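You operate a simulated robot arm through the tools that you are given. There is no shell and no other tool. Be economical: measure what you need, move in short steps, check, and stop when the job is done.

Carry out the task below with a simulated robot arm. There is one attempt and no reset: what you move stays moved.

TASK
Pull the tube drawer open.

It is judged by the outcome, as a careful person would: the job done as asked, and still so three seconds after it is handed in. It fails if anything else is knocked over, pushed out of place, dropped, spilled or broken.

THE ROBOT
A 6-joint arm with a two-finger parallel gripper, fixed in place. Base frame: the origin is at the foot of the arm, x ahead of it, y to its left, z up. Lengths are in m, angles in rad, forces in N, time in s.
With the tool pointing down near the work surface it reaches from about 0.24 to 0.66 m from the base axis. Its first joint turns from -1.152 to 1.152 rad. Payload 2.9 kg.
Tool frame: the origin (TCP) lies between the finger pads and is the grasp point; the fingertips stand 0.03 m ahead of it; z points along the fingers, y is the line along which they close. The gripper opens to 0.11 m. The fingers are 0.02 m wide and 0.01 m thick; the gripper's body (0.048 by 0.112 m) begins 0.055 m behind the TCP.
Orientation is that of the tool frame in the base frame, as [roll, pitch, yaw] about the fixed x, y, z axes, in that order (R = Rz(yaw) Ry(pitch) Rx(roll)). With the fingers straight down and closing along the base's y, the tool's x points along the base's -x, its y along +y and its z along -z.

THE INTERFACE
- The arm moves only by the tool send_rows. Its argument "commands" is a list of rows, each an object (a shift or turn left out is 0, a gripper value left out holds the last) with "rotation": the turn, a rotation vector about the tool's x, y, z in rad, a list of three; "delta_pos": the shift along the tool's x, y, z in m, a list of three; "hand": the gripper command, from -1 (shut) to 1 (fully open), values between in proportion. In form: [{"rotation": [rx, ry, rz], "delta_pos": [dx, dy, dz], "hand": hand}, ...]. A call has 1 to 8 rows; each row is the pose to reach, as a shift and turn from the pose commanded when the call began, along the tool's axes at that moment. A row lasts 0.2 s, in which the tool goes at most 0.05 m and 0.15 rad; a call with a longer step from one row to the next is refused whole, and so is a gripper value outside its range. A pose out of reach is approached as far as the arm can. The call stops where the force on the tool passes 40 N (or 10 N more than at its start, if that is more) or the arm is blocked; 0.2 s more then pass. The fingers move at their own pace (about 0.108 m/s each) and stop on an object; they squeeze with about 27 N. The grip force told is the motor's: it shows also when the fingers shut on nothing. Time passes only in rows, and 0.2 s behind the last, so rows that repeat a pose let the fingers close. It gives the time, the measured TCP pose, the force on the tool (base axes), the opening and the grip force at its end, in the units of the frame above (readings bear some noise), and new pictures: "pictures" is both (left out), scene, wrist or none.
- Cameras (640 x 400 px; columns grow to the right, rows downward): "scene" is fixed at [0.0632, 0.4265, 1.3764]; the picture's right is [-0.87, -0.50, 0.00], its down [-0.32, 0.55, -0.77] and it looks along [0.39, -0.67, -0.63] (base axes); focal length 347 px, centre (320, 200). "wrist" rides on the gripper at [-0.036, 0, -0.057] in the tool frame; the picture's right is [0.00, -1.00, 0.00], its down [0.97, 0.00, -0.24] and it looks along [0.24, 0.00, 0.97] (tool axes); focal length 218 px, centre (320, 200).
- locate(camera, pixels): for up to 12 pixels [column, row] of the newest picture of that camera ("zoom" is the newest enlarged one), the place [x, y, z] in the base frame of the surface seen there, good to about 0.002 m. No time passes.
- close_up(camera, box): a new picture of the part [left, top, right, bottom] of that camera's present view, enlarged. No time passes.
- hand_in(): hands the job in; it is judged then, once.

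Work in short steps. Measure before you move; look again where a grasp or a placing could have gone wrong, and mend it. You have 60 turns and 120 pictures in all, the two below and enlarged ones among them. Open the gripper and draw the arm clear of the work before you hand the job in, unless the task says otherwise; then end with one line.

The tools are called by a JSON object that holds its "api" and its "payload". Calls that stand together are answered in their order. send_rows: Moves the arm, as the interface text tells. Its arguments: {"type":"object","properties":{"commands":{"type":"array"},"pictures":{"type":"string","enum":["both","scene","wrist","none"]}},"required":["commands"]} The other tools are called the same way: locate (camera, pixels) gives the place of the surface under pixels of a picture; close_up (camera, box) takes an enlarged picture of a part of a camera's view; hand_in () hands the job in.

At the start:

```text
time_s: 0.0
tool_pos: [0.4914, -0.0928, 0.9155]
orientation: [3.14, -0.001, 3.141]
ft_force: [-0.1, -0.3, -0.4]
finger_gap: 0.1101
gripper_force: 0.1
```

scene: 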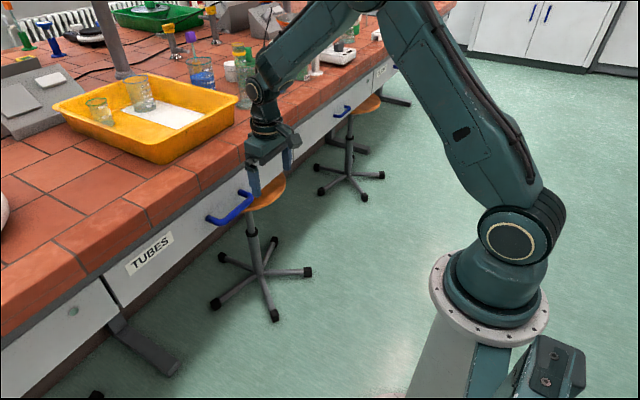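
wrist: 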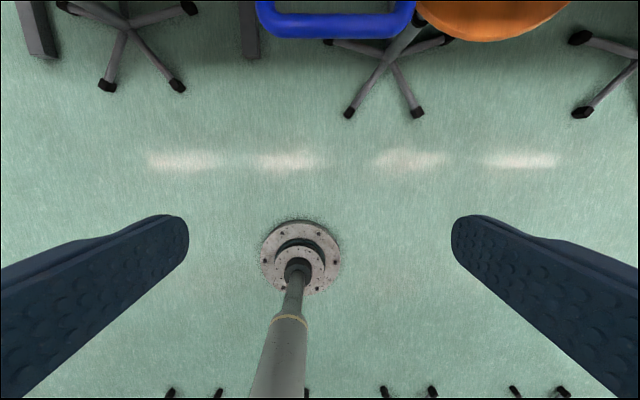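

The blue handle near scene (230,208) is on the front carrying the "TUBES" label. I'll measure the handle, the front and the label.

{"api": "close_up", "payload": {"camera": "scene", "box": [90, 130, 330, 280]}}

{"api": "locate", "payload": {"camera": "scene", "pixels": [[212, 219], [222, 222], [235, 213], [247, 203], [250, 194], [150, 253], [200, 215], [240, 180], [105, 275], [110, 300], [190, 200], [300, 155]]}}

{"api": "locate", "payload": {"camera": "wrist", "pixels": [[262, 8], [275, 25], [335, 27], [395, 25], [410, 8], [335, 16], [335, 36]]}}

```text
2.67 times, centred on (210, 205) of scene
```

zoom: 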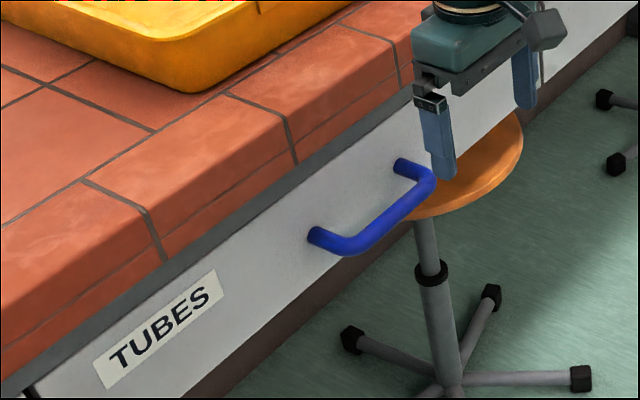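

```text
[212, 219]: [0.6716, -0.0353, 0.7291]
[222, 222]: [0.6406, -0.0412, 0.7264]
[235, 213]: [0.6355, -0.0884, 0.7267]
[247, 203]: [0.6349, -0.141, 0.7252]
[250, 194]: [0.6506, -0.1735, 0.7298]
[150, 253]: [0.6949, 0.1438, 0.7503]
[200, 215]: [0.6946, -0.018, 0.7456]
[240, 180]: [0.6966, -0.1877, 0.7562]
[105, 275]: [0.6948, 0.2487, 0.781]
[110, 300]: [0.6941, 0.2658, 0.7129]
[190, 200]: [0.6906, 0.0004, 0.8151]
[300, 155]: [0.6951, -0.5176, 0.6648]
```

```text
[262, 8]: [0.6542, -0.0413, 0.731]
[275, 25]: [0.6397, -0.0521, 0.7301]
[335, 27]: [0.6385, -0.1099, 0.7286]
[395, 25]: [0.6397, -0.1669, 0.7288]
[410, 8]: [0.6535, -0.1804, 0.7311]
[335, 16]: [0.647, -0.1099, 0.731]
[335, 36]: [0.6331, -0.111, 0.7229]
```

The handle bar runs along y from -0.04 to -0.18, centred at x≈0.643, y≈-0.11, z≈0.722, and the drawer front is at x≈0.695. I'll roll the tool 90° so the fingers close across the bar, then tilt it forward. The roll comes first.

{"api": "send_rows", "payload": {"commands": [{"rotation": [0, 0, 0.15]}, {"rotation": [0, 0, 0.3]}, {"rotation": [0, 0, 0.45]}, {"rotation": [0, 0, 0.6]}, {"rotation": [0, 0, 0.75]}, {"rotation": [0, 0, 0.9]}, {"rotation": [0, 0, 1.05]}, {"rotation": [0, 0, 1.2]}], "pictures": "none"}}

{"api": "send_rows", "payload": {"commands": [{"rotation": [0, 0, 0.13]}, {"rotation": [0, 0, 0.26]}, {"rotation": [0, 0, 0.3708]}, {"rotation": [0, 0, 0.3708]}], "pictures": "none"}}

{"api": "send_rows", "payload": {"commands": [{"rotation": [-0.14, 0, 0]}, {"rotation": [-0.28, 0, 0]}, {"rotation": [-0.42, 0, 0]}, {"rotation": [-0.56, 0, 0]}, {"rotation": [-0.7, 0, 0]}, {"rotation": [-0.84, 0, 0]}, {"rotation": [-0.98, 0, 0]}, {"rotation": [-1.05, 0, 0]}]}}

```text
time_s: 1.8
tool_pos: [0.4931, -0.0931, 0.9159]
orientation: [3.142, 0.001, 1.938]
ft_force: [0.0, 0.5, 0.1]
finger_gap: 0.1102
gripper_force: 0.1
```

```text
time_s: 2.8
tool_pos: [0.4917, -0.0929, 0.9155]
orientation: [3.14, 0.002, 1.569]
ft_force: [0.4, -0.5, -0.5]
finger_gap: 0.11
gripper_force: 0.0
```

```text
time_s: 4.6
tool_pos: [0.4918, -0.0927, 0.9159]
orientation: [2.091, -0.001, 1.571]
ft_force: [0.8, 0.7, -0.3]
finger_gap: 0.1101
gripper_force: 0.0
```

scene: 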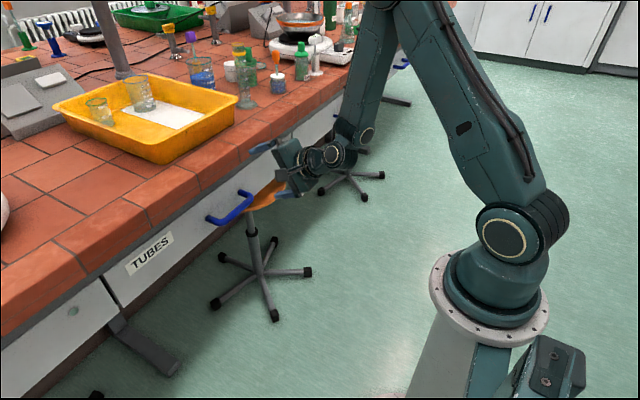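
wrist: 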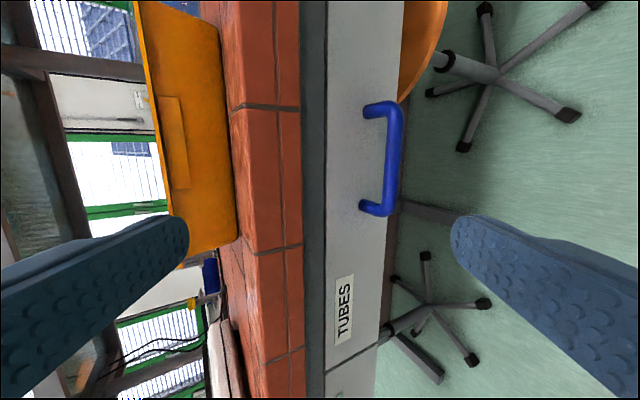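

The pose is as expected. Next I'll tilt a bit further, narrow the gap to 0.06 and move to a point about 0.1 m in front of the bar, at (0.54, -0.11, 0.744).

{"api": "send_rows", "payload": {"commands": [{"rotation": [-0.06, 0, 0], "delta_pos": [-0.0034, -0.025, 0.0254], "hand": 0.09}, {"rotation": [-0.12, 0, 0], "delta_pos": [-0.0068, -0.05, 0.0508], "hand": 0.09}, {"rotation": [-0.18, 0, 0], "delta_pos": [-0.0102, -0.0749, 0.0762], "hand": 0.09}, {"rotation": [-0.24, 0, 0], "delta_pos": [-0.0136, -0.0998, 0.1016], "hand": 0.09}, {"rotation": [-0.3, 0, 0], "delta_pos": [-0.017, -0.1248, 0.127], "hand": 0.09}, {"rotation": [-0.3, 0, 0], "delta_pos": [-0.017, -0.1248, 0.127], "hand": 0.09}]}}

```text
time_s: 6.0
tool_pos: [0.5413, -0.11, 0.7443]
orientation: [1.79, 0.002, 1.569]
ft_force: [-0.3, -0.1, -0.1]
finger_gap: 0.06
gripper_force: 0.1
```

scene: 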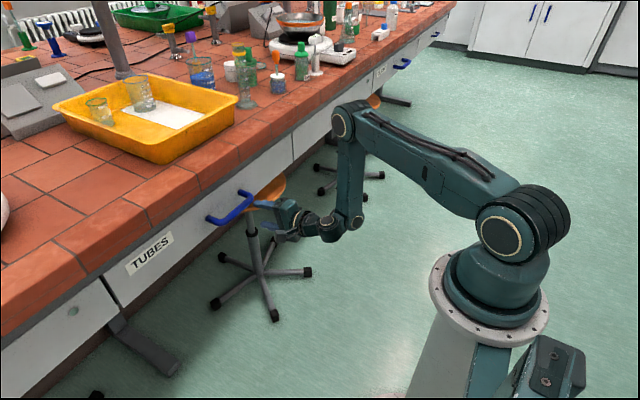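
wrist: 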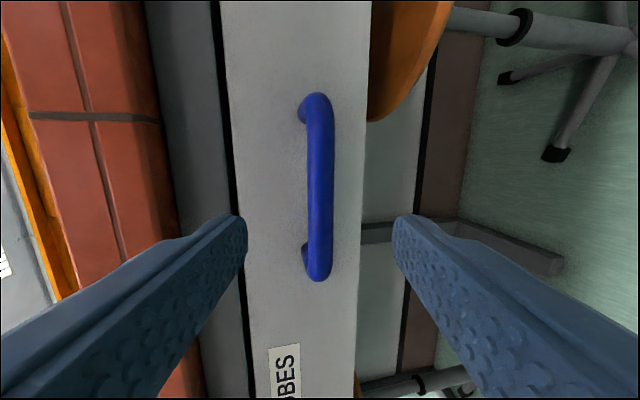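

The bar is centred between the fingers at wrist column 320. I'll check the stool seat height and the bar once more before going in.

{"api": "locate", "payload": {"camera": "wrist", "pixels": [[400, 80], [380, 110], [440, 20], [320, 180], [309, 180], [331, 180], [280, 180], [320, 270], [320, 100]]}}

{"api": "locate", "payload": {"camera": "scene", "pixels": [[262, 205], [278, 185], [268, 194], [250, 209]]}}

```text
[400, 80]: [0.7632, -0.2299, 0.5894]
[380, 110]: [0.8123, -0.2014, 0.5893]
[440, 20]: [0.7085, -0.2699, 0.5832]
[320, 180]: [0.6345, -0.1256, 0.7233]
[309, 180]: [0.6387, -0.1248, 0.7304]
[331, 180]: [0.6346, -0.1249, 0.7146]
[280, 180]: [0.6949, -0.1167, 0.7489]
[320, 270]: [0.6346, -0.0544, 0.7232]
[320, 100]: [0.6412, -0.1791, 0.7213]
```

```text
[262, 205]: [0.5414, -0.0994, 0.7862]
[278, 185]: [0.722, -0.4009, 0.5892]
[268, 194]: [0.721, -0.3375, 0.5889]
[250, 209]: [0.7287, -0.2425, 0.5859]
```

The stool seat is at z=0.589, well below the work. I'll advance 0.102 m along the tool so the bar sits between the pads.

{"api": "send_rows", "payload": {"commands": [{"delta_pos": [0, 0, 0.03]}, {"delta_pos": [0, 0, 0.06]}, {"delta_pos": [0, 0, 0.085]}, {"delta_pos": [0, 0, 0.102]}, {"delta_pos": [0, 0, 0.102]}]}}

```text
time_s: 7.2
tool_pos: [0.6408, -0.11, 0.7213]
orientation: [1.792, -0.001, 1.57]
ft_force: [0.1, -0.1, -0.1]
finger_gap: 0.0601
gripper_force: 0.0
```

scene: 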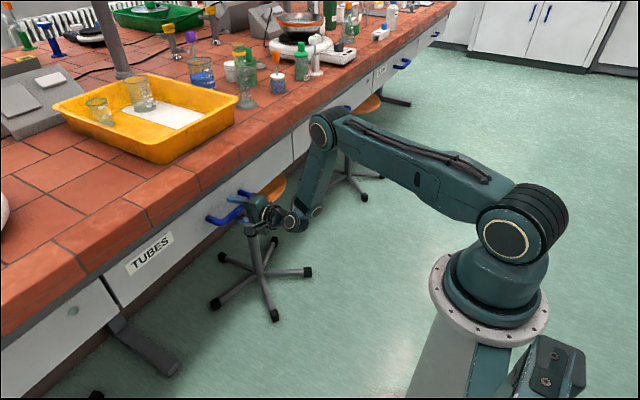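
wrist: 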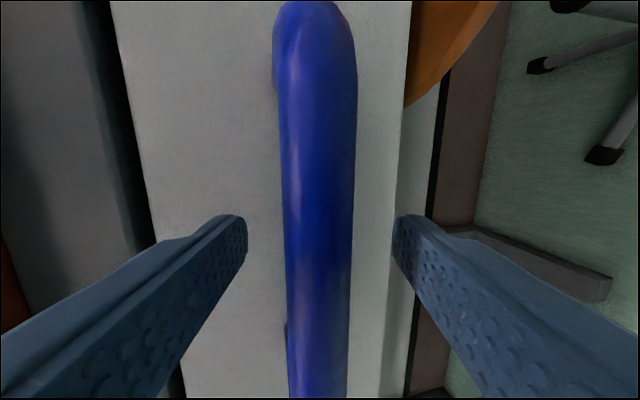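

The bar lies between the pads with no contact, so I'll close the gripper.

{"api": "send_rows", "payload": {"commands": [{"hand": -1}, {"hand": -1}, {"hand": -1}], "pictures": "wrist"}}

```text
time_s: 8.0
tool_pos: [0.6412, -0.1102, 0.723]
orientation: [1.791, 0.0, 1.571]
ft_force: [0.5, 0.5, 2.6]
finger_gap: 0.0196
gripper_force: 44.9
```

wrist: 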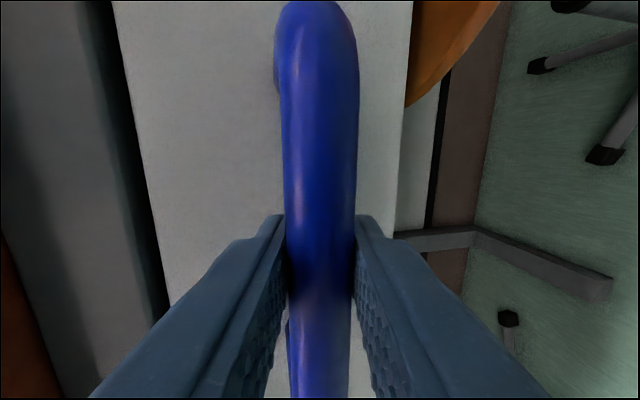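

The bar is gripped (gap 0.0196, 45 N). I'll pull gently straight along -x for 0.08 m to start.

{"api": "send_rows", "payload": {"commands": [{"delta_pos": [0, -0.0022, -0.0098]}, {"delta_pos": [0, -0.0044, -0.0195]}, {"delta_pos": [0, -0.0088, -0.039]}, {"delta_pos": [0, -0.0131, -0.0586]}, {"delta_pos": [0, -0.0175, -0.0781]}], "pictures": "scene"}}

```text
time_s: 9.2
tool_pos: [0.559, -0.1097, 0.7219]
orientation: [1.792, 0.0, 1.572]
ft_force: [2.5, 5.5, -1.1]
finger_gap: 0.0197
gripper_force: 45.1
```

scene: 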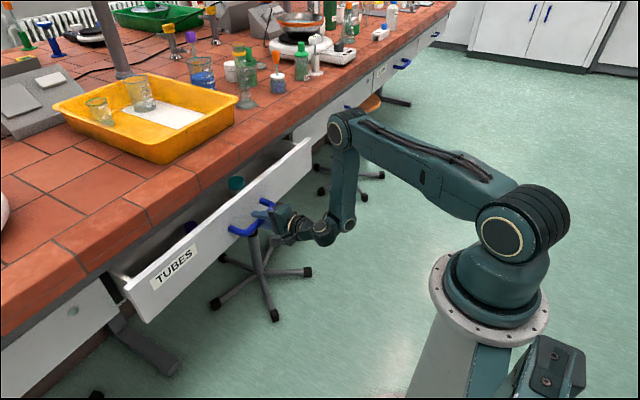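

The drawer is sliding out at low force, and there are tubes inside. I'll keep pulling smoothly for another 0.1 m.

{"api": "send_rows", "payload": {"commands": [{"delta_pos": [0, -0.0022, -0.0098]}, {"delta_pos": [0, -0.0055, -0.0244]}, {"delta_pos": [0, -0.0099, -0.044]}, {"delta_pos": [0, -0.0142, -0.0634]}, {"delta_pos": [0, -0.0186, -0.083]}, {"delta_pos": [0, -0.0208, -0.0927]}, {"delta_pos": [0, -0.0219, -0.0976]}], "pictures": "scene"}}

```text
time_s: 10.2
tool_pos: [0.5271, -0.1099, 0.7222]
orientation: [1.792, -0.004, 1.591]
ft_force: [-1.0, 5.0, 2.9]
finger_gap: 0.0195
gripper_force: 45.0
stopped in row 4: the force on the tool passed its limit (the readings are from after the stop); the commanded pose is now the measured one
out of reach, approached as far as the arm can: row 3, 4
```

scene: 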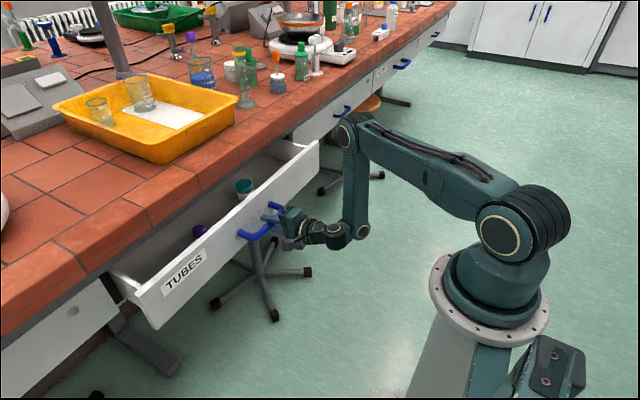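

The stop was an arm limit: this near-horizontal pose runs out of reach as it comes closer. I'll loosen the grip slightly, tilt the tool down about 0.45 rad around the bar (and remove the 0.02 rad yaw), then regrip.

{"api": "send_rows", "payload": {"commands": [{"hand": -0.35}, {"hand": -0.35}, {"rotation": [0.11, -0.005, 0.001]}, {"rotation": [0.22, -0.01, 0.002]}, {"rotation": [0.33, -0.015, 0.003]}, {"rotation": [0.45, -0.019, 0.004]}, {"rotation": [0.45, -0.019, 0.004]}]}}

```text
time_s: 11.8
tool_pos: [0.5265, -0.1122, 0.7216]
orientation: [2.241, -0.002, 1.57]
ft_force: [0.3, 0.1, 0.5]
finger_gap: 0.0359
gripper_force: 0.0
```

scene: 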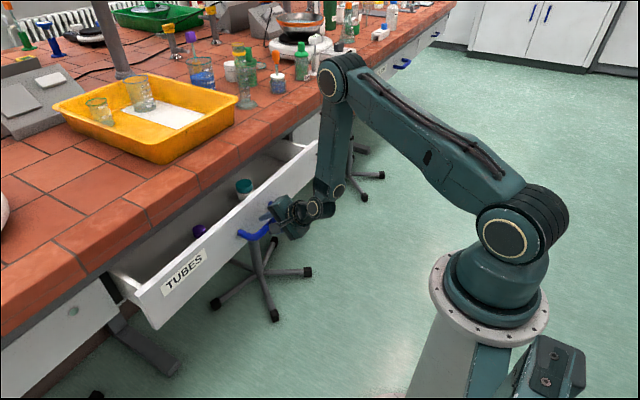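
wrist: 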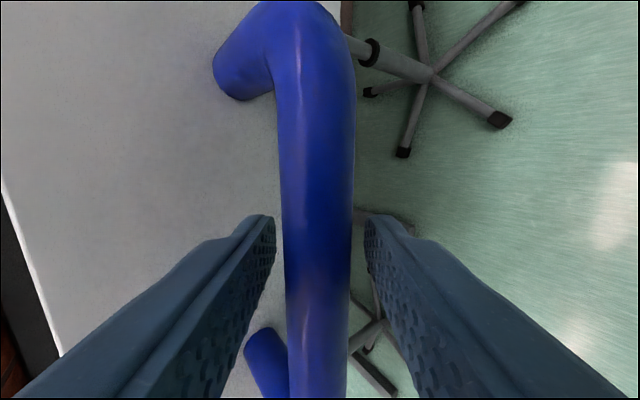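

The fingers still straddle the bar without touching it. Now I'll regrip and pull another 0.08 m along -x.

{"api": "send_rows", "payload": {"commands": [{"hand": -1}, {"hand": -1}, {"delta_pos": [0, -0.0062, -0.0078]}, {"delta_pos": [0, -0.0156, -0.0196]}, {"delta_pos": [0, -0.0264, -0.0333]}, {"delta_pos": [0, -0.0373, -0.047]}, {"delta_pos": [0, -0.0466, -0.0587]}, {"delta_pos": [0, -0.0498, -0.0626]}], "pictures": "scene"}}

```text
time_s: 13.6
tool_pos: [0.4477, -0.1111, 0.7229]
orientation: [2.243, -0.001, 1.568]
ft_force: [2.6, -5.2, 9.8]
finger_gap: 0.0198
gripper_force: 44.7
```

scene: 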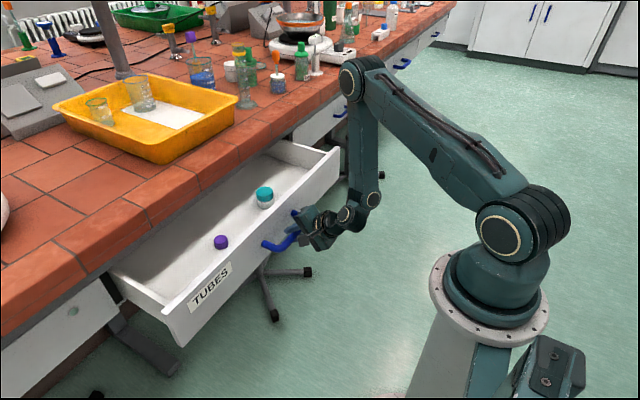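

The drawer is about 0.195 m open and its contents are still upright. I'll pull slowly for another 0.06 m to open it amply.

{"api": "send_rows", "payload": {"commands": [{"delta_pos": [0, -0.005, -0.0063]}, {"delta_pos": [0, -0.0112, -0.0141]}, {"delta_pos": [0, -0.0187, -0.0235]}, {"delta_pos": [0, -0.0261, -0.0329]}, {"delta_pos": [0, -0.0323, -0.0407]}, {"delta_pos": [0, -0.0361, -0.0454]}, {"delta_pos": [0, -0.0373, -0.047]}], "pictures": "scene"}}

```text
time_s: 15.2
tool_pos: [0.3881, -0.1108, 0.7213]
orientation: [2.241, -0.002, 1.568]
ft_force: [2.4, -1.4, 20.7]
finger_gap: 0.0199
gripper_force: 45.3
```

scene: 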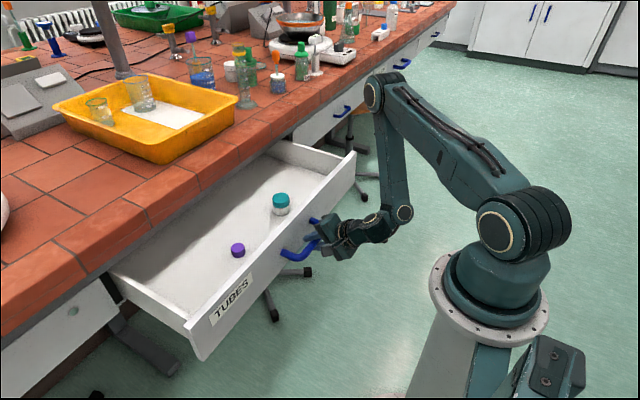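

The drawer is about 0.255 m open with its contents undisturbed. I'll loosen the grip to a 0.04 gap and back straight out along the tool.

{"api": "send_rows", "payload": {"commands": [{"hand": -0.27}, {"hand": -0.27}, {"delta_pos": [0, 0, -0.02], "hand": -0.27}, {"delta_pos": [0, 0, -0.045]}, {"delta_pos": [0, 0, -0.07]}, {"delta_pos": [0, 0, -0.09]}, {"delta_pos": [0, 0, -0.09]}]}}

```text
time_s: 16.8
tool_pos: [0.3241, -0.1167, 0.769]
orientation: [2.244, 0.0, 1.573]
ft_force: [-1.0, -0.9, -0.6]
finger_gap: 0.04
gripper_force: 0.0
out of reach, approached as far as the arm can: row 6, 7
```

scene: 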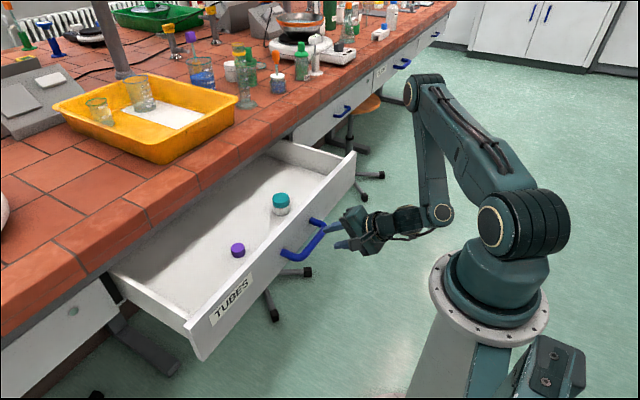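
wrist: 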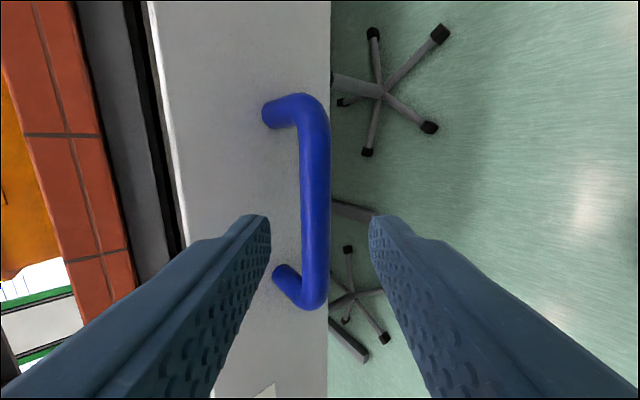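

The tool is clear of the bar. I'll check that the drawer hasn't moved since I let go.

{"api": "locate", "payload": {"camera": "scene", "pixels": [[232, 297], [303, 248], [280, 204], [237, 250]]}}

{"api": "send_rows", "payload": {"commands": [{"delta_pos": [0, 0.02, -0.01]}, {"delta_pos": [0, 0.04, -0.02]}, {"delta_pos": [0, 0.06, -0.03]}, {"delta_pos": [0, 0.06, -0.03], "hand": 0.5}, {"delta_pos": [0, 0.06, -0.03], "hand": 0.5}], "pictures": "scene"}}

```text
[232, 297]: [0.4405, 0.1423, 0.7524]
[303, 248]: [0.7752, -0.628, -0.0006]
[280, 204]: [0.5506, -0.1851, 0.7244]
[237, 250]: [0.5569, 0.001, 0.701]
```

```text
time_s: 17.9
tool_pos: [0.3561, -0.127, 0.8243]
orientation: [2.244, -0.002, 1.57]
ft_force: [-0.5, 0.4, 0.9]
finger_gap: 0.0825
gripper_force: 0.1
out of reach, approached as far as the arm can: row 1, 2, 3, 4, 5
```

scene: 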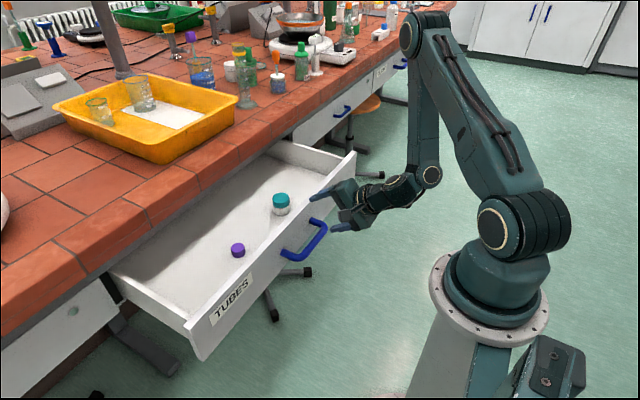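

The drawer front is steady at x≈0.44 (it started at 0.695). The tool is clear of it and nothing else has been disturbed, so I'm handing in.

{"api": "hand_in", "payload": {}}

```text
The job is handed in.
```

The tube drawer is pulled open by about 0.25 m; its contents stayed upright, nothing else was moved, and the gripper is open with the arm clear.
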